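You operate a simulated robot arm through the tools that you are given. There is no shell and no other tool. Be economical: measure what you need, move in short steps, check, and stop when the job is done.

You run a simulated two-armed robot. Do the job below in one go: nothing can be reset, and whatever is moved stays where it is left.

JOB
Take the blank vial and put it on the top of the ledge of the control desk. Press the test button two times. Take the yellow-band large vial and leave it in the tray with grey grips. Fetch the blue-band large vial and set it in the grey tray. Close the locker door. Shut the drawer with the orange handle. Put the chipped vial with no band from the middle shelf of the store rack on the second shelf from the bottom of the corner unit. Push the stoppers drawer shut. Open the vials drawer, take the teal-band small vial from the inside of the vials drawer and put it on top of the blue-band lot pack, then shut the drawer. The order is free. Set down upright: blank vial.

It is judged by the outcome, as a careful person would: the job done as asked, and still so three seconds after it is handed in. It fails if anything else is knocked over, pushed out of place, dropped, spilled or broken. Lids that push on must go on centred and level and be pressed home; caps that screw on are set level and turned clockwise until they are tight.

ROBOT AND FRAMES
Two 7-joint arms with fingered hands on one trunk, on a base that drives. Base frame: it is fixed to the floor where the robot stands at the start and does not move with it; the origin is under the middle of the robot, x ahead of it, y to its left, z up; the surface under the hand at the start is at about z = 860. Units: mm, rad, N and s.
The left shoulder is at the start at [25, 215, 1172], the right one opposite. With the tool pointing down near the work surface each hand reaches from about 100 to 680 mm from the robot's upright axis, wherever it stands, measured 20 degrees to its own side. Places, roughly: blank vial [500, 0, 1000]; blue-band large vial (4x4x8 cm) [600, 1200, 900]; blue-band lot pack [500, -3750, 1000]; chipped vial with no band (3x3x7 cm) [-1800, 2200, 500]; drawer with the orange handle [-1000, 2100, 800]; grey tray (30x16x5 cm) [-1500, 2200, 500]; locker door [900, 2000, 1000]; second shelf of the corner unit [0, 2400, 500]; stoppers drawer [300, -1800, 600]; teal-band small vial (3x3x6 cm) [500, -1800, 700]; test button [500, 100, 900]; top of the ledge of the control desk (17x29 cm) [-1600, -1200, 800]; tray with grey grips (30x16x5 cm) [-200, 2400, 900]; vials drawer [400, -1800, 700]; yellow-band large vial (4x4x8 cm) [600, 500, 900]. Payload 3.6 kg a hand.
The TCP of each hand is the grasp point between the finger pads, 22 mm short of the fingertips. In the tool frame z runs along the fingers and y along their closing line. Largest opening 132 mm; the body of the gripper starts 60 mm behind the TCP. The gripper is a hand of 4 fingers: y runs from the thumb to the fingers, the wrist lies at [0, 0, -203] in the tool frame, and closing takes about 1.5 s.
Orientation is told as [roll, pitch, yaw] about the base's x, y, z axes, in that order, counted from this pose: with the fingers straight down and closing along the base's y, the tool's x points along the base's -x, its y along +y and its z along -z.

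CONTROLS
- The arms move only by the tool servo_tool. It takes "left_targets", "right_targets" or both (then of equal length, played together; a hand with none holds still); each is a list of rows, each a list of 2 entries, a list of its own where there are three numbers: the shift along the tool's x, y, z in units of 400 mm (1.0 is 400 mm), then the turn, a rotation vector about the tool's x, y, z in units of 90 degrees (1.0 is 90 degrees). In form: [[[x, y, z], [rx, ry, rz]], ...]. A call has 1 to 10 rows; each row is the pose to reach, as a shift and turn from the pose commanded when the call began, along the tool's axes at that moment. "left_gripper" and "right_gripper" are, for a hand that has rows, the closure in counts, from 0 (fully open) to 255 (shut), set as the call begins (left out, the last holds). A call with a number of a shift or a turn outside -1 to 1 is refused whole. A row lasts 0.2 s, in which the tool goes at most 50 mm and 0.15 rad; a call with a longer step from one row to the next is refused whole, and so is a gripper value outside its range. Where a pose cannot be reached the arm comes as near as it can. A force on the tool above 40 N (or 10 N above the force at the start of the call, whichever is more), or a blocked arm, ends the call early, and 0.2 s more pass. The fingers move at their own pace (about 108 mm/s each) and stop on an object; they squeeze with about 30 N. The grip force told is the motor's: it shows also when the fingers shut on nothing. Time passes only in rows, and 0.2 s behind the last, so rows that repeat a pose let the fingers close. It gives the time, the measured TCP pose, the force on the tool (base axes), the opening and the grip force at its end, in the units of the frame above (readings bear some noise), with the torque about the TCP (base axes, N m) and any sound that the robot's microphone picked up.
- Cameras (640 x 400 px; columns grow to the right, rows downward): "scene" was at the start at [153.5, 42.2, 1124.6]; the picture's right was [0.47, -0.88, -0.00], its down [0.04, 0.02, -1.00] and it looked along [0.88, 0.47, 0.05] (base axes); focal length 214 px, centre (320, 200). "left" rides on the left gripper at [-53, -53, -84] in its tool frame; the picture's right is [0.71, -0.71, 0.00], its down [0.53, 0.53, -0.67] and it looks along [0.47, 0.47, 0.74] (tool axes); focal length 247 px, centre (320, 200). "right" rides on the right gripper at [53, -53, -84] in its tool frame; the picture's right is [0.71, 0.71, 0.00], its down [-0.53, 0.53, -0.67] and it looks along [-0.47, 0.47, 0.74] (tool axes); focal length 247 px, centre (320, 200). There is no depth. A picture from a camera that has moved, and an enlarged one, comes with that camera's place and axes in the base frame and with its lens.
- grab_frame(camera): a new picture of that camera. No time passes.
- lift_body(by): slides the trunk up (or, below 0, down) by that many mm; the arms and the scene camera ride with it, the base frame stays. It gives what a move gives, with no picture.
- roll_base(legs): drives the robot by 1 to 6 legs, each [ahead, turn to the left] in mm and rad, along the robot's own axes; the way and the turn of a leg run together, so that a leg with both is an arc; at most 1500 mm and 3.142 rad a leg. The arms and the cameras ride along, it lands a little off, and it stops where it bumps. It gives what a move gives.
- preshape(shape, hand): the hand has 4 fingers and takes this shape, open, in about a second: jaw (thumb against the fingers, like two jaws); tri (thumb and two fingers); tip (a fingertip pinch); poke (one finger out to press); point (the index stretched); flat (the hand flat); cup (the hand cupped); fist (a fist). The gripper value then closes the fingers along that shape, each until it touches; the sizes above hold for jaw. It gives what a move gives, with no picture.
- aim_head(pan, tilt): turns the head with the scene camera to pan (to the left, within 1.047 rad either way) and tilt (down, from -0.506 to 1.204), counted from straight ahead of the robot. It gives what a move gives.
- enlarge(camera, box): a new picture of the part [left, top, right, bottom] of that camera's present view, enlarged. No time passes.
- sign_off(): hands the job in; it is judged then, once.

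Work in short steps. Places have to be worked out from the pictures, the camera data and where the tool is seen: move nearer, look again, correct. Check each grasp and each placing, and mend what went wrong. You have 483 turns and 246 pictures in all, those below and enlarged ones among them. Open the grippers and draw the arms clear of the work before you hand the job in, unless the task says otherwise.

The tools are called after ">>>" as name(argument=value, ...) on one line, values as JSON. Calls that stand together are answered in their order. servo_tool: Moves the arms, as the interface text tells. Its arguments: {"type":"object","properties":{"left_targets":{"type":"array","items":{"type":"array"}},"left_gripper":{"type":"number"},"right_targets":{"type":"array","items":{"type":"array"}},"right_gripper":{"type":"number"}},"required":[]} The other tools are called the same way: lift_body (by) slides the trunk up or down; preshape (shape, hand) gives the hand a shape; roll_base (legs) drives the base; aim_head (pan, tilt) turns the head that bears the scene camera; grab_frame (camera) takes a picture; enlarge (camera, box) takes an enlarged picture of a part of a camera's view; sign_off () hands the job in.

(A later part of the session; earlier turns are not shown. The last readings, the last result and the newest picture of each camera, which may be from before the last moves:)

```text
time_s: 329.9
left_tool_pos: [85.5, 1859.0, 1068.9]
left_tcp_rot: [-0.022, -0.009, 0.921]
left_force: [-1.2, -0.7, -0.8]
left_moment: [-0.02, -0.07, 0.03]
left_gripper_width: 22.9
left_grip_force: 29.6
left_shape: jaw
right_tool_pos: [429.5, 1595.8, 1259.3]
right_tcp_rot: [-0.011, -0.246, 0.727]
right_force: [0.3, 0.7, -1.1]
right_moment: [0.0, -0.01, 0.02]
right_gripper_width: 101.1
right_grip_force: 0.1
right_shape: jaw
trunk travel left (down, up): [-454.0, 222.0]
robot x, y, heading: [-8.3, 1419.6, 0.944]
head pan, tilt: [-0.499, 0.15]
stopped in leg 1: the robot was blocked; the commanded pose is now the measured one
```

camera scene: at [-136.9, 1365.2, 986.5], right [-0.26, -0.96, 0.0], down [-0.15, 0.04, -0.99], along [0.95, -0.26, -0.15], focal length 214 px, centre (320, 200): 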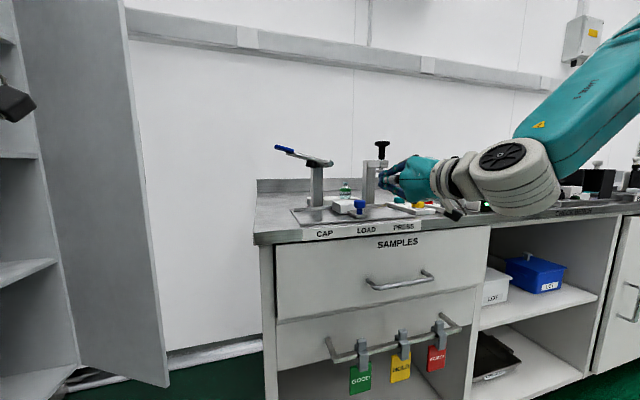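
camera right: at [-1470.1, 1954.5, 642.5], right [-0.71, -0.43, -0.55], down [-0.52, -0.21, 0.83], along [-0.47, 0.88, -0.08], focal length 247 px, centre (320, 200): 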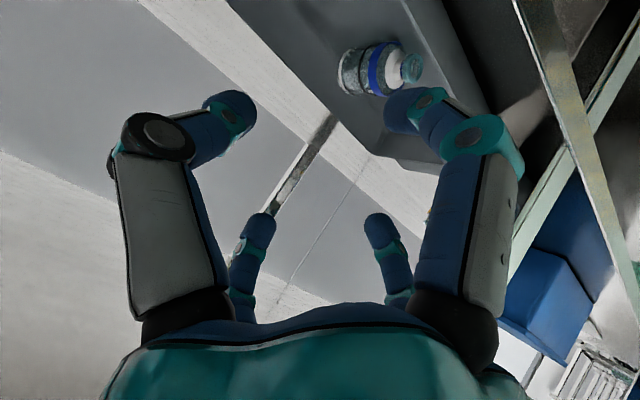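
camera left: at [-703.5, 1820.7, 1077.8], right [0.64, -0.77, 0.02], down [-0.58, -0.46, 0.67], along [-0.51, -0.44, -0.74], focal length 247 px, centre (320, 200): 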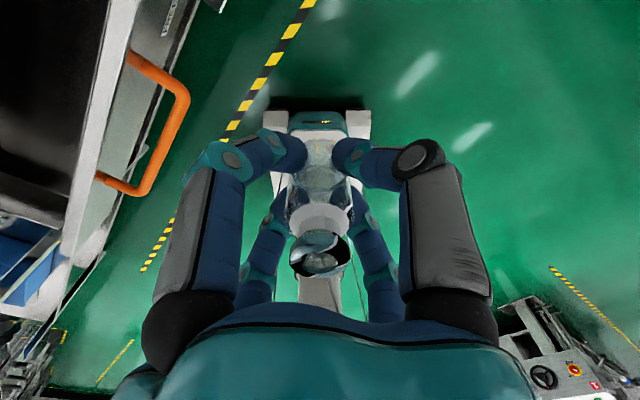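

The right arm was pushed during the turn; I check what its elbow touched.

>>> aim_head(pan=-1.04, tilt=0.3)

>>> grab_frame(camera="scene")

```text
time_s: 330.9
left_tool_pos: [87.4, 1861.1, 1069.0]
left_tcp_rot: [-0.02, -0.008, 0.922]
left_force: [0.0, 0.3, 0.4]
left_moment: [0.02, 0.0, 0.0]
left_gripper_width: 23.0
left_grip_force: 30.3
left_shape: jaw
right_tool_pos: [433.4, 1596.7, 1257.7]
right_tcp_rot: [-0.006, -0.245, 0.725]
right_force: [-0.3, -0.5, 0.0]
right_moment: [-0.01, 0.02, -0.03]
right_gripper_width: 100.9
right_grip_force: 0.0
right_shape: jaw
trunk travel left (down, up): [-454.0, 222.0]
robot x, y, heading: [-6.0, 1420.1, 0.949]
head pan, tilt: [-1.04, 0.3]
```

```text
111 pictures are left
camera scene: at [133.2, 1470.8, 1096.1], right [-0.09, -1.0, 0.0], down [-0.29, 0.03, -0.96], along [0.95, -0.09, -0.3], focal length 214 px, centre (320, 200)
```

scene: 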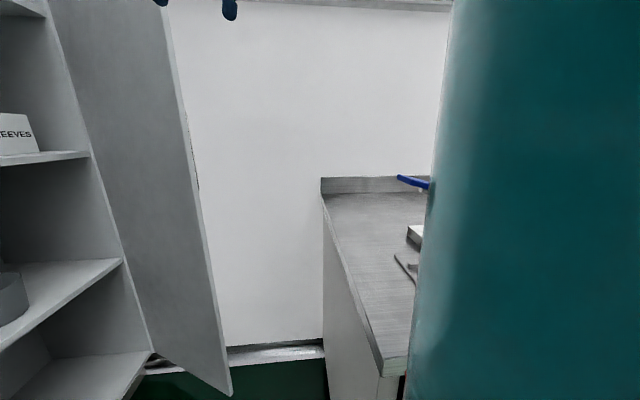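

The lever is unchanged. I drive on toward the unit and check forces.

>>> roll_base(legs=[[280, 0]])

>>> roll_base(legs=[[0, 0.62]])

>>> aim_head(pan=0.1, tilt=0.6)

>>> grab_frame(camera="scene")

```text
time_s: 332.8
left_tool_pos: [249.6, 2086.9, 1068.5]
left_tcp_rot: [-0.02, -0.007, 0.924]
left_force: [0.0, 0.4, -0.4]
left_moment: [0.0, -0.03, 0.03]
left_gripper_width: 22.9
left_grip_force: 30.0
left_shape: jaw
right_tool_pos: [596.3, 1824.4, 1258.2]
right_tcp_rot: [-0.004, -0.246, 0.729]
right_force: [-0.6, 0.4, 0.6]
right_moment: [0.01, -0.01, -0.01]
right_gripper_width: 100.9
right_grip_force: 0.0
right_shape: jaw
trunk travel left (down, up): [-454.0, 222.0]
robot x, y, heading: [162.7, 1643.0, 0.952]
head pan, tilt: [-1.04, 0.3]
```

```text
time_s: 334.2
left_tool_pos: [120.4, 2093.7, 1070.3]
left_tcp_rot: [-0.023, -0.008, 1.214]
left_force: [-0.2, 0.3, 0.3]
left_moment: [0.02, 0.01, 0.0]
left_gripper_width: 23.0
left_grip_force: 29.5
left_shape: jaw
right_tool_pos: [527.0, 1940.2, 1263.0]
right_tcp_rot: [0.004, -0.253, 1.019]
right_force: [-0.3, 0.8, 0.5]
right_moment: [0.01, -0.01, -0.02]
right_gripper_width: 100.8
right_grip_force: 0.0
right_shape: jaw
trunk travel left (down, up): [-454.0, 222.0]
robot x, y, heading: [171.1, 1635.0, 1.241]
head pan, tilt: [-1.04, 0.3]
stopped in leg 1: the robot was blocked; the commanded pose is now the measured one
```

```text
time_s: 335.6
left_tool_pos: [121.5, 2093.3, 1070.8]
left_tcp_rot: [-0.022, -0.008, 1.214]
left_force: [0.2, 0.0, 0.5]
left_moment: [0.02, 0.0, 0.0]
left_gripper_width: 22.9
left_grip_force: 30.0
left_shape: jaw
right_tool_pos: [528.1, 1941.2, 1262.5]
right_tcp_rot: [0.005, -0.252, 1.02]
right_force: [0.7, 0.6, 0.5]
right_moment: [-0.01, -0.01, -0.01]
right_gripper_width: 100.9
right_grip_force: 0.1
right_shape: jaw
trunk travel left (down, up): [-454.0, 222.0]
robot x, y, heading: [175.1, 1642.1, 1.248]
head pan, tilt: [0.099, 0.6]
```

```text
110 pictures are left
camera scene: at [215.9, 1799.0, 1068.6], right [0.97, -0.23, 0.0], down [-0.13, -0.55, -0.82], along [0.19, 0.8, -0.57], focal length 214 px, centre (320, 200)
```

scene: 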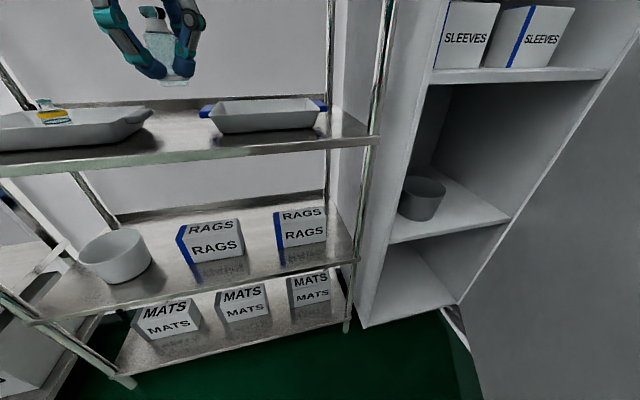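

Front strip of the second shelf (y 2232–2330) is free; target (115, 2280). I finish the turn to face it squarely.

>>> roll_base(legs=[[0, 0.32]])

```text
time_s: 336.6
left_tool_pos: [80.2, 2085.1, 1071.2]
left_tcp_rot: [-0.023, -0.006, 1.293]
left_force: [0.5, 0.0, -0.7]
left_moment: [0.0, -0.03, 0.0]
left_gripper_width: 22.7
left_grip_force: 30.6
left_shape: jaw
right_tool_pos: [504.3, 1962.6, 1252.8]
right_tcp_rot: [0.03, -0.229, 1.094]
right_force: [0.6, -0.5, -0.1]
right_moment: [0.04, 0.0, 0.0]
right_gripper_width: 101.0
right_grip_force: 0.0
right_shape: jaw
trunk travel left (down, up): [-454.0, 222.0]
robot x, y, heading: [168.2, 1639.7, 1.293]
head pan, tilt: [0.099, 0.6]
stopped in leg 1: the robot was blocked; the commanded pose is now the measured one
```

The base rear touches the bench corner; I go forward 60 mm then turn.

>>> roll_base(legs=[[60, 0]])

>>> roll_base(legs=[[0, 0.28]])

```text
time_s: 337.6
left_tool_pos: [97.7, 2144.8, 1068.6]
left_tcp_rot: [-0.023, -0.006, 1.296]
left_force: [0.7, 0.4, -0.5]
left_moment: [-0.01, 0.03, 0.03]
left_gripper_width: 22.8
left_grip_force: 29.9
left_shape: jaw
right_tool_pos: [522.3, 2023.7, 1250.6]
right_tcp_rot: [0.029, -0.224, 1.097]
right_force: [0.0, -0.1, 0.3]
right_moment: [-0.04, -0.02, 0.04]
right_gripper_width: 101.1
right_grip_force: 0.0
right_shape: jaw
trunk travel left (down, up): [-454.0, 222.0]
robot x, y, heading: [188.5, 1695.5, 1.299]
head pan, tilt: [0.099, 0.6]
```

```text
time_s: 339.0
left_tool_pos: [-15.7, 2104.1, 1071.3]
left_tcp_rot: [-0.023, -0.007, 1.563]
left_force: [0.6, 0.1, -0.5]
left_moment: [0.01, 0.02, 0.0]
left_gripper_width: 22.8
left_grip_force: 30.2
left_shape: jaw
right_tool_pos: [444.6, 2103.3, 1248.7]
right_tcp_rot: [0.007, -0.23, 1.316]
right_force: [0.2, 0.0, 0.9]
right_moment: [-0.01, -0.01, -0.02]
right_gripper_width: 101.0
right_grip_force: 0.1
right_shape: jaw
trunk travel left (down, up): [-454.0, 222.0]
robot x, y, heading: [197.4, 1693.3, 1.566]
head pan, tilt: [0.099, 0.6]
stopped in leg 1: the robot was blocked; the commanded pose is now the measured one
```

With the bench behind me there's no room to lower here (elbow would meet shelf 3). I go back out to about (-30, 1370), face the unit there, and lower with the arm extended.

>>> roll_base(legs=[[0, -0.6]])

>>> roll_base(legs=[[-400, 0]])

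>>> roll_base(legs=[[0, 0.6]])

```text
time_s: 341.1
left_tool_pos: [250.8, 2152.0, 1072.6]
left_tcp_rot: [-0.022, -0.008, 0.966]
left_force: [1.0, 0.6, 0.0]
left_moment: [0.0, 0.01, 0.0]
left_gripper_width: 22.7
left_grip_force: 29.8
left_shape: jaw
right_tool_pos: [630.2, 1892.4, 1249.8]
right_tcp_rot: [0.005, -0.23, 0.719]
right_force: [-0.2, 1.0, -0.2]
right_moment: [-0.01, -0.01, 0.02]
right_gripper_width: 101.0
right_grip_force: 0.1
right_shape: jaw
trunk travel left (down, up): [-454.0, 222.0]
robot x, y, heading: [176.3, 1706.3, 0.971]
head pan, tilt: [0.099, 0.6]
```

```text
time_s: 343.5
left_tool_pos: [21.5, 1821.1, 1072.5]
left_tcp_rot: [-0.021, -0.01, 0.97]
left_force: [0.4, 0.5, -0.6]
left_moment: [0.0, -0.04, 0.01]
left_gripper_width: 22.7
left_grip_force: 30.1
left_shape: jaw
right_tool_pos: [401.4, 1563.0, 1250.1]
right_tcp_rot: [0.008, -0.233, 0.721]
right_force: [0.1, -0.2, 0.5]
right_moment: [0.02, -0.02, 0.02]
right_gripper_width: 100.8
right_grip_force: 0.1
right_shape: jaw
trunk travel left (down, up): [-454.0, 222.0]
robot x, y, heading: [-53.8, 1380.8, 0.968]
head pan, tilt: [0.099, 0.6]
```

```text
time_s: 346.1
left_tool_pos: [-242.4, 1786.0, 1074.2]
left_tcp_rot: [-0.024, -0.008, 1.567]
left_force: [-0.3, 0.0, -0.2]
left_moment: [0.01, -0.01, 0.02]
left_gripper_width: 22.9
left_grip_force: 30.1
left_shape: jaw
right_tool_pos: [229.3, 1789.2, 1254.9]
right_tcp_rot: [0.024, -0.24, 1.27]
right_force: [0.0, 0.4, -1.8]
right_moment: [-0.01, -0.03, 0.0]
right_gripper_width: 100.9
right_grip_force: 0.1
right_shape: jaw
trunk travel left (down, up): [-454.0, 222.0]
robot x, y, heading: [-25.4, 1377.4, 1.555]
head pan, tilt: [0.099, 0.6]
stopped in leg 1: the robot was blocked; the commanded pose is now the measured one
```

In position. I lower the trunk and extend the left hand.

>>> lift_body(by=-440)

>>> servo_tool(left_targets=[[[-0.08, -0.08, 0.01], [0, 0, 0]], [[-0.16, -0.16, 0.03], [0, 0, 0]], [[-0.24, -0.24, 0.05], [0, 0, 0]], [[-0.31, -0.32, 0.07], [0, 0, 0]], [[-0.36, -0.4, 0.09], [0, 0, 0]], [[-0.39, -0.47, 0.12], [0, 0, 0]], [[-0.41, -0.49, 0.15], [0, 0, 0]]])

>>> grab_frame(camera="scene")

```text
refused: -440 is not a number from -400 to 400
```

```text
time_s: 347.7
left_tool_pos: [-43.3, 1951.6, 1019.5]
left_tcp_rot: [-0.02, -0.008, 1.567]
left_force: [0.5, 0.4, 0.0]
left_moment: [-0.01, -0.01, 0.02]
left_gripper_width: 22.8
left_grip_force: 30.1
left_shape: jaw
right_tool_pos: [232.2, 1789.3, 1254.1]
right_tcp_rot: [0.028, -0.239, 1.272]
right_force: [0.3, 1.0, 0.0]
right_moment: [-0.01, 0.0, -0.04]
right_gripper_width: 100.8
right_grip_force: 0.1
right_shape: jaw
trunk travel left (down, up): [-454.0, 222.0]
robot x, y, heading: [-22.9, 1380.1, 1.563]
head pan, tilt: [0.099, 0.6]
```

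```text
109 pictures are left
camera scene: at [-33.4, 1544.9, 1068.5], right [1.0, 0.09, 0.0], down [0.05, -0.56, -0.82], along [-0.07, 0.82, -0.57], focal length 214 px, centre (320, 200)
```

scene: 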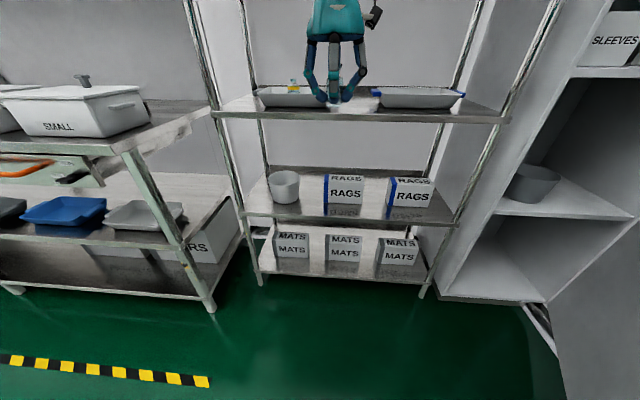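

Here the store rack's drawer is visible from the side; I zoom on it.

>>> enlarge(camera="scene", box=[0, 110, 160, 230])

>>> lift_body(by=-400)

```text
3.33 times, centred on (80, 170) of scene
camera zoom: at [-33.4, 1544.9, 1068.5], right [1.0, 0.09, 0.0], down [0.05, -0.56, -0.82], along [-0.07, 0.82, -0.57], focal length 715 px, centre (1120, 300)
```

zoom: 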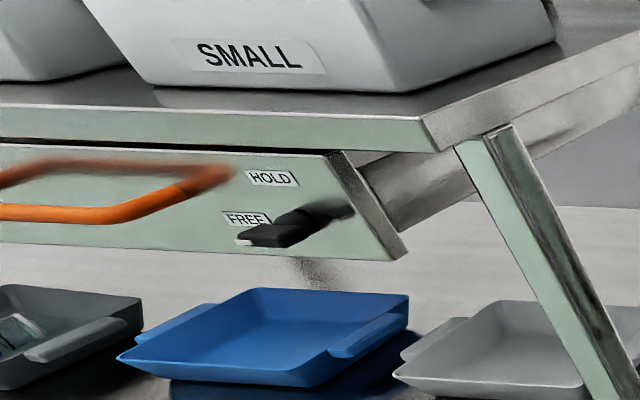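

```text
time_s: 351.5
left_tool_pos: [-42.3, 1950.6, 620.0]
left_tcp_rot: [-0.021, -0.009, 1.565]
left_force: [-0.3, 0.6, 0.0]
left_moment: [-0.02, 0.0, 0.0]
left_gripper_width: 22.7
left_grip_force: 29.5
left_shape: jaw
right_tool_pos: [232.8, 1788.3, 854.9]
right_tcp_rot: [0.028, -0.242, 1.27]
right_force: [0.0, 0.3, -0.6]
right_moment: [-0.02, -0.01, 0.0]
right_gripper_width: 101.1
right_grip_force: 0.2
right_shape: jaw
trunk travel left (down, up): [-54.0, 622.0]
robot x, y, heading: [-26.1, 1378.0, 1.566]
head pan, tilt: [0.099, 0.6]
```

The panel is flush right under the lip – drawer closed. Now I lower 35 mm more and drive in toward the second shelf.

>>> lift_body(by=-38)

>>> roll_base(legs=[[200, 0]])

>>> aim_head(pan=0.2, tilt=0.2)

>>> grab_frame(camera="scene")

```text
time_s: 352.3
left_tool_pos: [-42.8, 1950.2, 581.9]
left_tcp_rot: [-0.022, -0.007, 1.565]
left_force: [0.4, -0.8, 0.5]
left_moment: [-0.02, 0.0, 0.0]
left_gripper_width: 22.7
left_grip_force: 29.5
left_shape: jaw
right_tool_pos: [231.5, 1789.5, 816.7]
right_tcp_rot: [0.029, -0.24, 1.269]
right_force: [0.2, -0.7, -0.2]
right_moment: [0.06, -0.02, -0.01]
right_gripper_width: 100.9
right_grip_force: 0.0
right_shape: jaw
trunk travel left (down, up): [-16.0, 660.0]
robot x, y, heading: [-24.1, 1378.3, 1.559]
head pan, tilt: [0.099, 0.6]
```

```text
time_s: 353.9
left_tool_pos: [-41.7, 2147.5, 581.9]
left_tcp_rot: [-0.022, -0.006, 1.568]
left_force: [-1.1, -0.6, -0.2]
left_moment: [-0.01, -0.04, -0.01]
left_gripper_width: 22.9
left_grip_force: 29.5
left_shape: jaw
right_tool_pos: [233.7, 1986.1, 816.4]
right_tcp_rot: [0.026, -0.241, 1.271]
right_force: [0.5, -0.4, 0.5]
right_moment: [-0.01, 0.01, -0.02]
right_gripper_width: 101.1
right_grip_force: 0.0
right_shape: jaw
trunk travel left (down, up): [-16.0, 660.0]
robot x, y, heading: [-20.7, 1578.9, 1.556]
head pan, tilt: [0.099, 0.6]
```

```text
time_s: 354.8
left_tool_pos: [-42.1, 2147.8, 582.4]
left_tcp_rot: [-0.021, -0.009, 1.568]
left_force: [-0.1, 0.9, -0.3]
left_moment: [0.03, -0.02, 0.04]
left_gripper_width: 22.4
left_grip_force: 30.1
left_shape: jaw
right_tool_pos: [233.2, 1986.8, 816.3]
right_tcp_rot: [0.028, -0.241, 1.273]
right_force: [1.0, 0.5, 0.6]
right_moment: [0.01, -0.03, -0.05]
right_gripper_width: 100.7
right_grip_force: 0.0
right_shape: jaw
trunk travel left (down, up): [-16.0, 660.0]
robot x, y, heading: [-22.7, 1576.2, 1.561]
head pan, tilt: [0.201, 0.201]
```

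```text
107 pictures are left
camera scene: at [-41.2, 1752.5, 653.5], right [0.98, 0.19, 0.0], down [0.04, -0.2, -0.98], along [-0.19, 0.96, -0.2], focal length 214 px, centre (320, 200)
```

scene: 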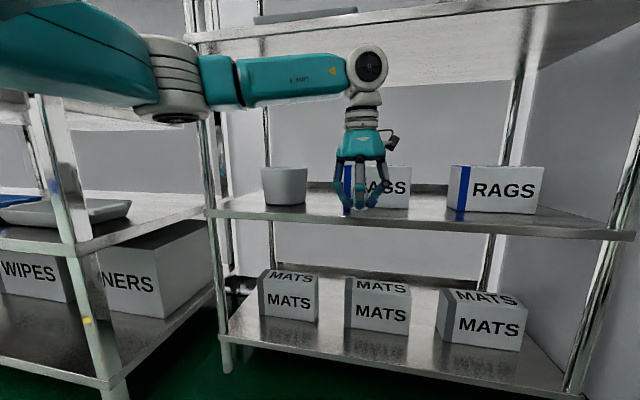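

The left elbow is near the unit's left post, so I extend the arm instead of driving all the way.

>>> servo_tool(left_targets=[[[-0.04, -0.03, 0], [0, 0, 0]], [[-0.09, -0.06, 0], [0, 0, 0]], [[-0.14, -0.09, 0], [0, 0, 0]], [[-0.19, -0.11, 0], [0, 0, 0]], [[-0.22, -0.12, 0], [0, 0, 0]]])

>>> grab_frame(camera="scene")

>>> grab_frame(camera="left")

```text
time_s: 356.0
left_tool_pos: [6.8, 2235.6, 582.8]
left_tcp_rot: [-0.021, -0.009, 1.567]
left_force: [0.0, 1.0, 0.0]
left_moment: [0.0, 0.0, -0.02]
left_gripper_width: 22.7
left_grip_force: 29.7
left_shape: jaw
right_tool_pos: [234.0, 1986.9, 815.8]
right_tcp_rot: [0.03, -0.241, 1.273]
right_force: [0.3, 0.4, -0.1]
right_moment: [-0.03, -0.04, -0.01]
right_gripper_width: 100.9
right_grip_force: 0.0
right_shape: jaw
trunk travel left (down, up): [-16.0, 660.0]
robot x, y, heading: [-22.4, 1579.7, 1.563]
head pan, tilt: [0.201, 0.201]
```

```text
106 pictures are left
camera scene: at [-41.3, 1752.4, 653.6], right [0.98, 0.19, 0.0], down [0.04, -0.2, -0.98], along [-0.19, 0.96, -0.2], focal length 214 px, centre (320, 200)
```

scene: 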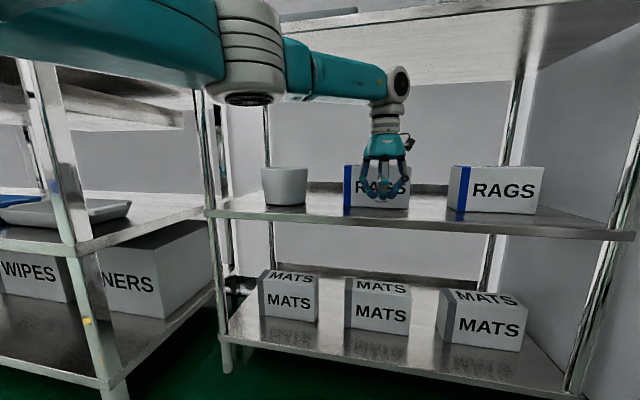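

```text
105 pictures are left
camera left: at [58.3, 2288.8, 669.8], right [0.7, -0.71, 0.01], down [-0.54, -0.53, 0.65], along [-0.46, -0.46, -0.76], focal length 247 px, centre (320, 200)
```

left: 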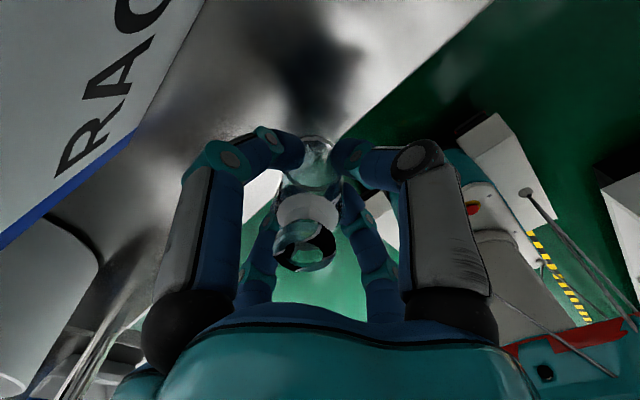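

Shelf edge y ≈ 2220, RAGS box front y ≈ 2327. I drive 38 mm further to centre the vial at y ≈ 2272.

>>> roll_base(legs=[[38, 0]])

>>> servo_tool(left_targets=[[[0, 0, 0.03], [0, 0, 0]], [[0, 0, 0.06], [0, 0, 0]], [[0, 0, 0.075], [0, 0, 0]]])

>>> grab_frame(camera="left")

```text
time_s: 356.9
left_tool_pos: [6.8, 2274.6, 583.8]
left_tcp_rot: [-0.021, -0.009, 1.57]
left_force: [0.9, 0.0, -0.5]
left_moment: [-0.01, -0.01, -0.01]
left_gripper_width: 22.7
left_grip_force: 30.1
left_shape: jaw
right_tool_pos: [233.9, 2024.8, 817.1]
right_tcp_rot: [0.028, -0.237, 1.273]
right_force: [0.4, -0.3, 0.2]
right_moment: [-0.01, 0.01, -0.01]
right_gripper_width: 101.3
right_grip_force: 0.0
right_shape: jaw
trunk travel left (down, up): [-16.0, 660.0]
robot x, y, heading: [-23.2, 1612.3, 1.563]
head pan, tilt: [0.201, 0.201]
```

```text
time_s: 357.6
left_tool_pos: [8.7, 2275.4, 554.1]
left_tcp_rot: [-0.021, -0.009, 1.569]
left_force: [0.2, -1.5, -0.7]
left_moment: [0.03, 0.0, 0.03]
left_gripper_width: 22.9
left_grip_force: 29.7
left_shape: jaw
right_tool_pos: [233.9, 2023.5, 818.5]
right_tcp_rot: [0.03, -0.241, 1.273]
right_force: [0.3, -0.4, 0.1]
right_moment: [0.0, 0.0, 0.0]
right_gripper_width: 101.2
right_grip_force: 0.0
right_shape: jaw
trunk travel left (down, up): [-16.0, 660.0]
robot x, y, heading: [-21.3, 1612.3, 1.568]
head pan, tilt: [0.201, 0.201]
```

```text
104 pictures are left
camera left: at [60.0, 2327.4, 640.2], right [0.71, -0.71, 0.01], down [-0.54, -0.53, 0.65], along [-0.46, -0.46, -0.76], focal length 247 px, centre (320, 200)
```

left: 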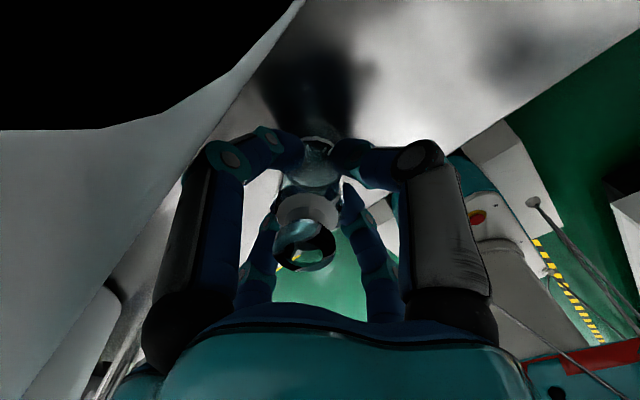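

The wrist camera is very close to the RAGS box. I raise again, and yaw the hand so the camera moves to the free side.

>>> servo_tool(left_targets=[[[0, 0, -0.04], [0, 0, 0]], [[0, 0, -0.075], [0, 0, 0]], [[0, 0, -0.075], [0, 0, 0.085]], [[0, 0, -0.075], [0, 0, 0.17]], [[0, 0, -0.075], [0, 0, 0.255]], [[0, 0, -0.075], [0, 0, 0.34]], [[0, 0, -0.075], [0, 0, 0.425]], [[0, 0, -0.075], [0, 0, 0.5]], [[0, 0, -0.075], [0, 0, 0.5]]])

>>> grab_frame(camera="left")

>>> enlarge(camera="scene", box=[230, 50, 560, 250])

```text
time_s: 359.6
left_tool_pos: [6.5, 2274.1, 584.4]
left_tcp_rot: [-0.009, -0.022, 0.784]
left_force: [0.1, -0.2, -0.8]
left_moment: [0.0, 0.0, -0.01]
left_gripper_width: 22.8
left_grip_force: 30.0
left_shape: jaw
right_tool_pos: [233.6, 2024.2, 817.5]
right_tcp_rot: [0.027, -0.24, 1.273]
right_force: [1.4, -0.6, 0.7]
right_moment: [-0.01, -0.02, 0.01]
right_gripper_width: 101.1
right_grip_force: 0.0
right_shape: jaw
trunk travel left (down, up): [-16.0, 660.0]
robot x, y, heading: [-19.6, 1612.5, 1.566]
head pan, tilt: [0.201, 0.201]
```

```text
103 pictures are left
camera left: at [80.2, 2272.5, 670.7], right [0.0, -1.0, -0.01], down [-0.76, 0.0, 0.65], along [-0.65, 0.01, -0.76], focal length 247 px, centre (320, 200)
```

left: 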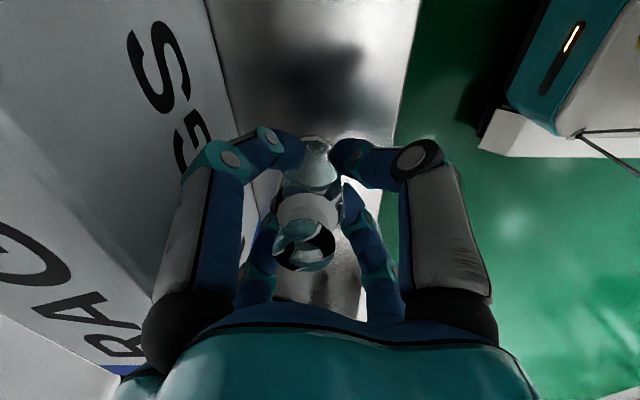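

```text
1.94 times, centred on (395, 150) of scene
camera zoom: at [-41.0, 1790.0, 653.6], right [0.98, 0.19, 0.0], down [0.04, -0.2, -0.98], along [-0.19, 0.96, -0.2], focal length 416 px, centre (174, 297)
```

zoom: 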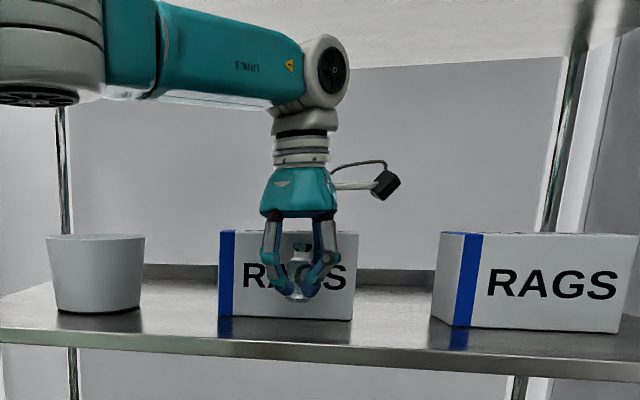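

Box undisturbed; the vial is centred in the free strip. I lower toward the shelf.

>>> servo_tool(left_targets=[[[0, 0, 0.03], [0, 0, 0]], [[0, 0, 0.06], [0, 0, 0]], [[0, 0, 0.08], [0, 0, 0]], [[0, 0, 0.08], [0, 0, 0]]])

>>> servo_tool(left_targets=[[[0, 0, 0.006], [0, 0, 0]], [[0, 0, 0.012], [0, 0, 0]], [[0, 0, 0.018], [0, 0, 0]], [[0, 0, 0.018], [0, 0, 0]]])

```text
time_s: 360.6
left_tool_pos: [7.4, 2273.7, 552.4]
left_tcp_rot: [-0.008, -0.021, 0.783]
left_force: [0.3, -0.7, 0.6]
left_moment: [0.03, 0.01, -0.02]
left_gripper_width: 22.8
left_grip_force: 30.5
left_shape: jaw
right_tool_pos: [234.8, 2024.7, 817.4]
right_tcp_rot: [0.028, -0.241, 1.271]
right_force: [-0.3, -0.1, -1.2]
right_moment: [0.02, -0.03, -0.01]
right_gripper_width: 100.8
right_grip_force: 0.1
right_shape: jaw
trunk travel left (down, up): [-16.0, 660.0]
robot x, y, heading: [-22.4, 1614.7, 1.56]
head pan, tilt: [0.201, 0.201]
```

```text
time_s: 361.6
left_tool_pos: [6.9, 2272.9, 550.1]
left_tcp_rot: [-0.008, -0.028, 0.786]
left_force: [-2.6, 0.5, 24.7]
left_moment: [0.24, -0.27, 0.05]
left_gripper_width: 23.4
left_grip_force: 29.7
left_shape: jaw
right_tool_pos: [232.9, 2023.2, 818.9]
right_tcp_rot: [0.031, -0.243, 1.273]
right_force: [0.3, -0.4, 0.4]
right_moment: [0.01, 0.0, -0.01]
right_gripper_width: 100.9
right_grip_force: 0.0
right_shape: jaw
trunk travel left (down, up): [-16.0, 660.0]
robot x, y, heading: [-23.6, 1615.3, 1.561]
head pan, tilt: [0.201, 0.201]
```

Contact. I relax a little and open the fingers partly.

>>> servo_tool(left_targets=[[[0, 0, -0.015], [0, 0, 0]], [[0, 0, -0.015], [0, 0, 0]]])

>>> servo_tool(left_targets=[[[0, 0, 0], [0, 0, 0]], [[0, 0, 0], [0, 0, 0]], [[0, 0, 0], [0, 0, 0]], [[0, 0, 0], [0, 0, 0]]], left_gripper=130)

>>> grab_frame(camera="left")

```text
time_s: 362.2
left_tool_pos: [6.6, 2273.3, 550.6]
left_tcp_rot: [-0.01, -0.021, 0.782]
left_force: [0.6, 3.8, 6.9]
left_moment: [0.19, -0.11, 0.07]
left_gripper_width: 22.8
left_grip_force: 29.9
left_shape: jaw
right_tool_pos: [234.2, 2024.1, 816.6]
right_tcp_rot: [0.027, -0.243, 1.272]
right_force: [-0.4, 0.6, -0.1]
right_moment: [0.0, 0.0, 0.0]
right_gripper_width: 101.0
right_grip_force: 0.2
right_shape: jaw
trunk travel left (down, up): [-16.0, 660.0]
robot x, y, heading: [-21.2, 1612.7, 1.558]
head pan, tilt: [0.201, 0.201]
```

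```text
time_s: 363.2
left_tool_pos: [6.4, 2274.8, 551.2]
left_tcp_rot: [-0.009, -0.022, 0.783]
left_force: [0.3, -0.7, -0.2]
left_moment: [0.03, -0.03, -0.02]
left_gripper_width: 64.4
left_grip_force: 0.1
left_shape: jaw
right_tool_pos: [235.9, 2024.2, 818.0]
right_tcp_rot: [0.027, -0.24, 1.273]
right_force: [0.0, 0.6, -0.6]
right_moment: [0.0, -0.04, -0.05]
right_gripper_width: 100.8
right_grip_force: 0.0
right_shape: jaw
trunk travel left (down, up): [-16.0, 660.0]
robot x, y, heading: [-23.4, 1612.1, 1.561]
head pan, tilt: [0.201, 0.201]
```

```text
101 pictures are left
camera left: at [81.0, 2273.2, 637.0], right [0.0, -1.0, -0.01], down [-0.76, 0.0, 0.65], along [-0.65, 0.01, -0.76], focal length 247 px, centre (320, 200)
```

left: 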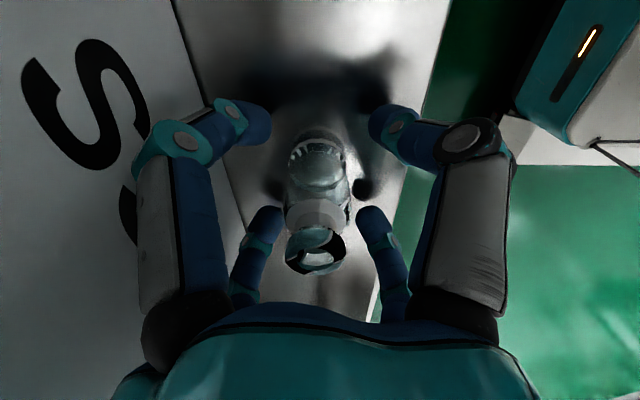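

The vial stands upright on the shelf. I lift straight up 62 mm (shelf above is at ~890, wrist top will be ~855), then back out.

>>> servo_tool(left_targets=[[[0, 0, -0.03], [0, 0, 0]], [[0, 0, -0.07], [0, 0, 0]], [[0, 0, -0.11], [0, 0, 0]], [[0, 0, -0.155], [0, 0, 0]], [[0, 0, -0.155], [0, 0, 0]]])

>>> grab_frame(camera="left")

```text
time_s: 364.4
left_tool_pos: [5.6, 2272.0, 613.8]
left_tcp_rot: [-0.011, -0.02, 0.782]
left_force: [0.0, -0.1, -0.2]
left_moment: [-0.04, 0.01, -0.03]
left_gripper_width: 64.2
left_grip_force: 0.1
left_shape: jaw
right_tool_pos: [234.1, 2023.8, 817.8]
right_tcp_rot: [0.029, -0.24, 1.271]
right_force: [-0.1, -0.4, 0.5]
right_moment: [0.01, 0.02, 0.02]
right_gripper_width: 101.0
right_grip_force: 0.0
right_shape: jaw
trunk travel left (down, up): [-16.0, 660.0]
robot x, y, heading: [-21.4, 1613.2, 1.56]
head pan, tilt: [0.201, 0.201]
```

```text
100 pictures are left
camera left: at [79.2, 2272.1, 699.7], right [0.0, -1.0, -0.01], down [-0.76, 0.0, 0.65], along [-0.65, 0.01, -0.76], focal length 247 px, centre (320, 200)
```

left: 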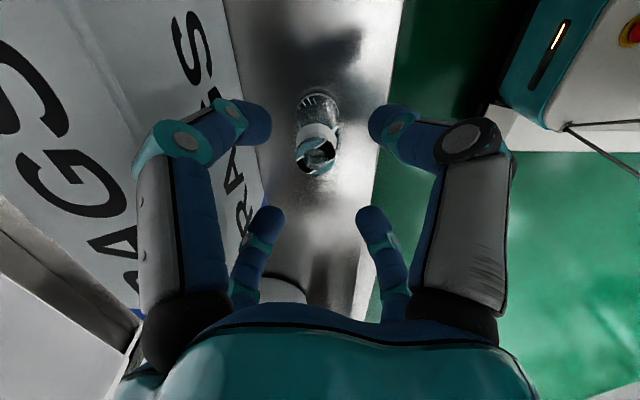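

Clear of the vial. I back out.

>>> roll_base(legs=[[-240, 0]])

>>> grab_frame(camera="scene")

```text
time_s: 366.2
left_tool_pos: [4.1, 2032.1, 612.7]
left_tcp_rot: [-0.007, -0.02, 0.78]
left_force: [-0.3, -0.4, 0.2]
left_moment: [-0.01, -0.01, -0.01]
left_gripper_width: 64.2
left_grip_force: 0.0
left_shape: jaw
right_tool_pos: [233.6, 1782.4, 818.2]
right_tcp_rot: [0.029, -0.24, 1.269]
right_force: [-0.1, -0.3, 0.2]
right_moment: [-0.01, 0.04, -0.01]
right_gripper_width: 101.0
right_grip_force: 0.1
right_shape: jaw
trunk travel left (down, up): [-16.0, 660.0]
robot x, y, heading: [-24.1, 1371.5, 1.559]
head pan, tilt: [0.201, 0.201]
```

```text
99 pictures are left
camera scene: at [-42.8, 1548.9, 653.6], right [0.98, 0.19, 0.0], down [0.04, -0.2, -0.98], along [-0.18, 0.96, -0.2], focal length 214 px, centre (320, 200)
```

scene: 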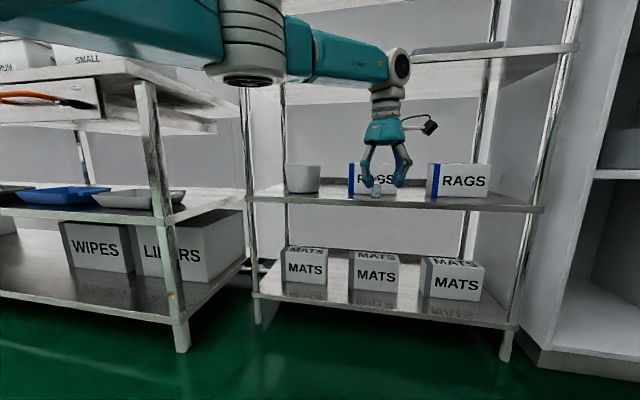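

The chipped vial stands on the shelf. Next the locker door. I raise the trunk well above the bench items and point the left hand forward, closed, to use as a sweeper.

>>> lift_body(by=400)

>>> lift_body(by=160)

>>> servo_tool(left_targets=[[[0.0, 0.0, 0], [0, 0, -0.083]], [[0.0, 0.0, 0], [0, 0, -0.166]], [[0, 0, 0], [0, 0, -0.25]], [[0, 0, 0], [0, 0, -0.333]], [[0, 0, 0], [0, 0, -0.416]], [[0, 0, 0], [0, 0, -0.5]]], left_gripper=255)

```text
time_s: 370.1
left_tool_pos: [-39.2, 1974.1, 1263.0]
left_tcp_rot: [0.25, -0.343, 0.812]
left_force: [0.1, -0.1, 0.5]
left_moment: [-0.02, 0.0, 0.02]
left_gripper_width: 64.2
left_grip_force: 0.1
left_shape: jaw
right_tool_pos: [232.6, 1782.6, 1218.1]
right_tcp_rot: [0.027, -0.24, 1.268]
right_force: [0.5, 0.2, -0.4]
right_moment: [0.0, -0.01, 0.01]
right_gripper_width: 101.0
right_grip_force: 0.0
right_shape: jaw
trunk travel left (down, up): [-416.0, 260.0]
robot x, y, heading: [-25.3, 1372.9, 1.555]
head pan, tilt: [0.201, 0.201]
```

```text
time_s: 371.9
left_tool_pos: [-38.1, 1966.4, 1435.6]
left_tcp_rot: [0.268, -0.357, 0.804]
left_force: [0.5, -1.3, -0.6]
left_moment: [0.01, 0.01, -0.02]
left_gripper_width: 64.0
left_grip_force: 0.1
left_shape: jaw
right_tool_pos: [232.7, 1783.2, 1378.1]
right_tcp_rot: [0.027, -0.243, 1.271]
right_force: [0.6, -0.4, 0.1]
right_moment: [0.0, 0.0, -0.01]
right_gripper_width: 101.0
right_grip_force: 0.1
right_shape: jaw
trunk travel left (down, up): [-576.0, 100.0]
robot x, y, heading: [-22.7, 1373.0, 1.559]
head pan, tilt: [0.201, 0.201]
```

```text
time_s: 373.5
left_tool_pos: [-44.4, 1968.1, 1438.8]
left_tcp_rot: [-0.091, -0.438, 1.675]
left_force: [0.0, 0.2, 0.4]
left_moment: [-0.02, 0.0, -0.01]
left_gripper_width: 0.0
left_grip_force: 30.2
left_shape: jaw
right_tool_pos: [232.6, 1782.8, 1378.0]
right_tcp_rot: [0.028, -0.24, 1.27]
right_force: [-0.5, 0.1, -0.4]
right_moment: [0.02, -0.02, -0.04]
right_gripper_width: 101.2
right_grip_force: 0.0
right_shape: jaw
trunk travel left (down, up): [-576.0, 100.0]
robot x, y, heading: [-25.3, 1372.9, 1.559]
head pan, tilt: [0.201, 0.201]
stopped in row 6 (left hand): the arm was blocked; the commanded pose is now the measured one
```

The left arm's pose changed during lifting; I look at it.

>>> aim_head(pan=0.4, tilt=0.0)

>>> grab_frame(camera="scene")

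```text
time_s: 374.2
left_tool_pos: [-44.6, 1967.6, 1438.4]
left_tcp_rot: [-0.09, -0.439, 1.672]
left_force: [0.3, -0.1, -0.2]
left_moment: [-0.02, -0.03, 0.02]
left_gripper_width: 0.0
left_grip_force: 30.0
left_shape: jaw
right_tool_pos: [232.5, 1782.9, 1379.1]
right_tcp_rot: [0.028, -0.241, 1.269]
right_force: [-0.3, -0.2, 0.1]
right_moment: [-0.02, -0.02, 0.03]
right_gripper_width: 100.8
right_grip_force: 0.1
right_shape: jaw
trunk travel left (down, up): [-576.0, 100.0]
robot x, y, heading: [-26.7, 1374.4, 1.555]
head pan, tilt: [0.4, 0.0]
```

```text
98 pictures are left
camera scene: at [-59.2, 1533.2, 1247.0], right [0.93, 0.38, 0.0], down [0.0, 0.0, -1.0], along [-0.38, 0.93, 0.0], focal length 214 px, centre (320, 200)
```

scene: 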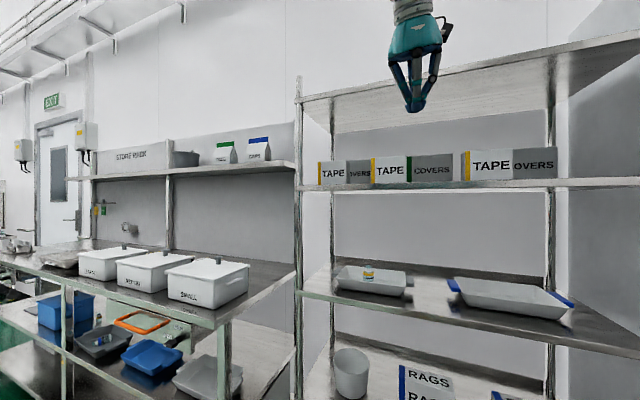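

The left arm swung high. I bring the left hand down and forward-pointing in front of me (free space before the unit).

>>> servo_tool(left_targets=[[[0.025, 0, 0.08], [0, -0.057, 0]], [[0.05, 0, 0.16], [0, -0.114, 0]], [[0.075, 0, 0.24], [0, -0.17, 0]], [[0.1, 0, 0.32], [0, -0.228, 0]], [[0.125, 0, 0.4], [0, -0.285, 0]], [[0.15, 0, 0.48], [0, -0.342, 0]], [[0.175, 0, 0.56], [0, -0.4, 0]], [[0.2, 0, 0.64], [0, -0.456, 0]], [[0.225, 0, 0.72], [0, -0.513, 0]], [[0.255, 0, 0.79], [0, -0.57, 0]]])

>>> grab_frame(camera="scene")

```text
time_s: 376.4
left_tool_pos: [-15.2, 2009.1, 1106.9]
left_tcp_rot: [-0.313, -1.323, 1.929]
left_force: [0.5, -0.2, -0.7]
left_moment: [0.0, -0.01, -0.01]
left_gripper_width: 0.1
left_grip_force: 30.1
left_shape: jaw
right_tool_pos: [234.3, 1783.1, 1378.4]
right_tcp_rot: [0.03, -0.239, 1.27]
right_force: [0.7, -0.1, -0.4]
right_moment: [0.0, 0.03, -0.01]
right_gripper_width: 101.0
right_grip_force: 0.0
right_shape: jaw
trunk travel left (down, up): [-576.0, 100.0]
robot x, y, heading: [-25.9, 1372.0, 1.558]
head pan, tilt: [0.4, 0.0]
```

```text
97 pictures are left
camera scene: at [-58.7, 1533.2, 1247.1], right [0.93, 0.38, 0.0], down [0.0, 0.0, -1.0], along [-0.38, 0.93, 0.0], focal length 214 px, centre (320, 200)
```

scene: 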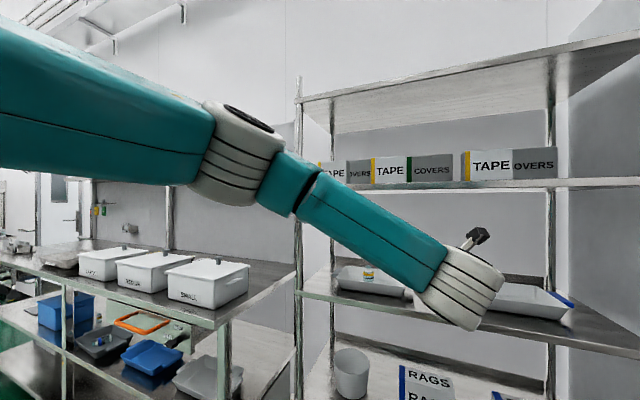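

The left hand now points forward with the elbow tucked in. I drive forward to y ≈ 1650 (the hand goes between the shelves above the trays), then turn right to face +x.

>>> roll_base(legs=[[270, 0]])

>>> roll_base(legs=[[0, -0.6]])

>>> grab_frame(camera="scene")

```text
time_s: 378.3
left_tool_pos: [-11.9, 2280.3, 1105.8]
left_tcp_rot: [-0.308, -1.321, 1.924]
left_force: [-0.1, -0.4, -1.1]
left_moment: [0.02, 0.02, -0.05]
left_gripper_width: 0.0
left_grip_force: 29.5
left_shape: jaw
right_tool_pos: [237.6, 2053.6, 1377.2]
right_tcp_rot: [0.029, -0.24, 1.268]
right_force: [0.3, 0.1, 0.2]
right_moment: [0.01, 0.01, -0.01]
right_gripper_width: 100.8
right_grip_force: 0.1
right_shape: jaw
trunk travel left (down, up): [-576.0, 100.0]
robot x, y, heading: [-18.2, 1646.1, 1.557]
head pan, tilt: [0.4, 0.0]
```

```text
time_s: 380.4
left_tool_pos: [344.9, 2161.5, 1106.6]
left_tcp_rot: [-0.312, -1.32, 1.328]
left_force: [-0.4, 0.4, 0.1]
left_moment: [0.0, 0.03, 0.02]
left_gripper_width: 0.0
left_grip_force: 30.0
left_shape: jaw
right_tool_pos: [423.7, 1833.3, 1378.6]
right_tcp_rot: [0.027, -0.239, 0.665]
right_force: [-0.2, 0.6, -0.5]
right_moment: [0.03, 0.01, 0.04]
right_gripper_width: 101.1
right_grip_force: 0.1
right_shape: jaw
trunk travel left (down, up): [-576.0, 100.0]
robot x, y, heading: [-45.9, 1663.2, 0.954]
head pan, tilt: [0.4, 0.0]
```

```text
96 pictures are left
camera scene: at [18.1, 1809.3, 1247.0], right [0.98, -0.22, 0.0], down [0.0, 0.0, -1.0], along [0.22, 0.98, 0.0], focal length 214 px, centre (320, 200)
```

scene: 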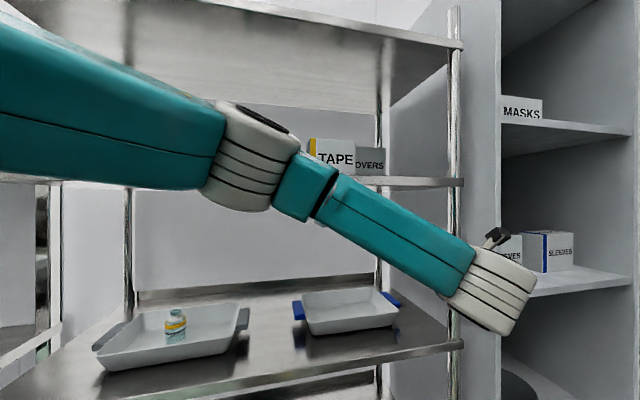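

>>> roll_base(legs=[[0, -0.5]])

>>> roll_base(legs=[[0, -0.5]])

>>> aim_head(pan=0.2, tilt=0.2)

>>> grab_frame(camera="scene")

```text
time_s: 382.3
left_tool_pos: [543.0, 1915.4, 1108.2]
left_tcp_rot: [-0.31, -1.321, 0.826]
left_force: [0.1, 1.2, 0.5]
left_moment: [0.06, 0.02, -0.01]
left_gripper_width: 0.0
left_grip_force: 30.0
left_shape: jaw
right_tool_pos: [451.5, 1590.0, 1379.0]
right_tcp_rot: [0.027, -0.241, 0.167]
right_force: [0.5, -0.7, 0.1]
right_moment: [-0.01, -0.04, 0.0]
right_gripper_width: 101.0
right_grip_force: 0.0
right_shape: jaw
trunk travel left (down, up): [-576.0, 100.0]
robot x, y, heading: [-51.4, 1678.3, 0.46]
head pan, tilt: [0.4, 0.0]
```

```text
time_s: 384.4
left_tool_pos: [581.5, 1598.1, 1109.2]
left_tcp_rot: [-0.305, -1.323, 0.319]
left_force: [0.0, -0.5, 0.7]
left_moment: [0.01, 0.01, 0.05]
left_gripper_width: 0.0
left_grip_force: 29.7
left_shape: jaw
right_tool_pos: [346.9, 1357.0, 1381.1]
right_tcp_rot: [0.031, -0.239, -0.333]
right_force: [0.0, -1.0, -0.4]
right_moment: [-0.01, 0.0, 0.03]
right_gripper_width: 100.9
right_grip_force: 0.0
right_shape: jaw
trunk travel left (down, up): [-576.0, 100.0]
robot x, y, heading: [-49.9, 1703.2, -0.043]
head pan, tilt: [0.4, 0.0]
stopped in leg 1: the robot was blocked; the commanded pose is now the measured one
```

```text
time_s: 385.2
left_tool_pos: [582.7, 1601.6, 1107.8]
left_tcp_rot: [-0.31, -1.321, 0.328]
left_force: [0.0, -0.7, -0.2]
left_moment: [0.01, 0.01, 0.0]
left_gripper_width: 0.0
left_grip_force: 30.3
left_shape: jaw
right_tool_pos: [348.3, 1359.5, 1380.9]
right_tcp_rot: [0.027, -0.241, -0.333]
right_force: [-0.4, 0.1, 0.1]
right_moment: [0.02, 0.02, 0.04]
right_gripper_width: 101.1
right_grip_force: 0.0
right_shape: jaw
trunk travel left (down, up): [-576.0, 100.0]
robot x, y, heading: [-50.4, 1702.4, -0.037]
head pan, tilt: [0.201, 0.201]
```

```text
95 pictures are left
camera scene: at [117.0, 1716.4, 1228.6], right [0.16, -0.99, 0.0], down [-0.2, -0.03, -0.98], along [0.97, 0.16, -0.2], focal length 214 px, centre (320, 200)
```

scene: 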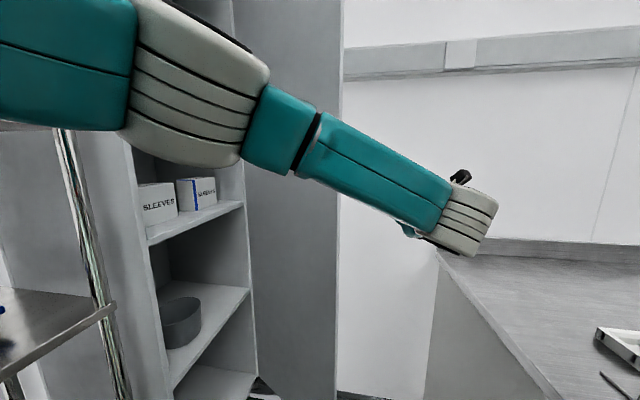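

Robot at heading ~0 with the hand south of the door edge (740, 1765). I drive forward 190 mm so the hand passes beyond the door's edge on its outer side.

>>> roll_base(legs=[[190, 0.03]])

>>> grab_frame(camera="scene")

>>> grab_frame(camera="left")

```text
time_s: 386.7
left_tool_pos: [777.3, 1615.5, 1107.8]
left_tcp_rot: [-0.309, -1.322, 0.354]
left_force: [-0.1, 0.1, -0.8]
left_moment: [0.03, -0.02, 0.0]
left_gripper_width: 0.0
left_grip_force: 29.4
left_shape: jaw
right_tool_pos: [550.9, 1367.1, 1380.7]
right_tcp_rot: [0.027, -0.239, -0.303]
right_force: [0.2, 0.5, -0.1]
right_moment: [0.0, 0.01, 0.02]
right_gripper_width: 101.2
right_grip_force: 0.1
right_shape: jaw
trunk travel left (down, up): [-576.0, 100.0]
robot x, y, heading: [137.4, 1695.2, -0.007]
head pan, tilt: [0.201, 0.201]
```

```text
94 pictures are left
camera scene: at [309.3, 1715.4, 1228.3], right [0.19, -0.98, 0.0], down [-0.2, -0.04, -0.98], along [0.96, 0.19, -0.2], focal length 214 px, centre (320, 200)
```

scene: 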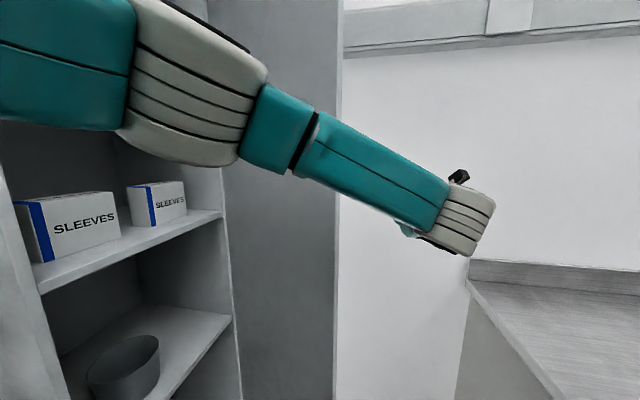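

```text
93 pictures are left
camera left: at [711.9, 1564.1, 1184.2], right [-0.13, -0.76, -0.63], down [-0.8, 0.45, -0.39], along [0.59, 0.46, -0.67], focal length 247 px, centre (320, 200)
```

left: 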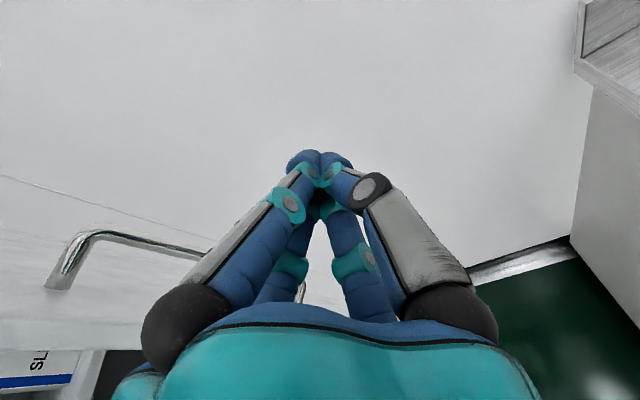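

The door's outer face and its D-handle are visible ahead-left of the hand. I rotate the base left in steps to sweep the door.

>>> roll_base(legs=[[0, 0.25]])

>>> grab_frame(camera="scene")

```text
time_s: 388.1
left_tool_pos: [768.3, 1742.4, 1106.5]
left_tcp_rot: [-0.322, -1.303, 0.554]
left_force: [-8.6, -15.1, 4.5]
left_moment: [0.2, 0.14, 0.57]
left_gripper_width: 0.1
left_grip_force: 29.5
left_shape: jaw
right_tool_pos: [614.6, 1470.4, 1382.5]
right_tcp_rot: [0.028, -0.242, -0.065]
right_force: [0.2, 0.4, -0.6]
right_moment: [0.01, 0.02, -0.06]
right_gripper_width: 100.6
right_grip_force: 0.1
right_shape: jaw
trunk travel left (down, up): [-576.0, 100.0]
robot x, y, heading: [140.7, 1686.7, 0.226]
head pan, tilt: [0.201, 0.201]
stopped in leg 1: the force on the tool passed its limit at 45 N (the readings are from after the stop); the commanded pose is now the measured one
```

```text
92 pictures are left
camera scene: at [300.2, 1744.9, 1228.8], right [0.41, -0.91, 0.0], down [-0.18, -0.08, -0.98], along [0.89, 0.41, -0.2], focal length 214 px, centre (320, 200)
```

scene: 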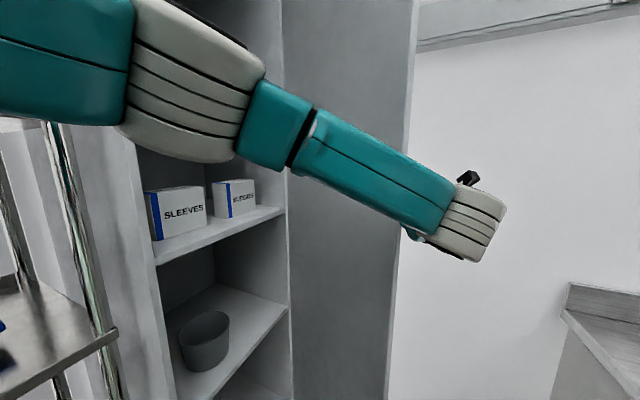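

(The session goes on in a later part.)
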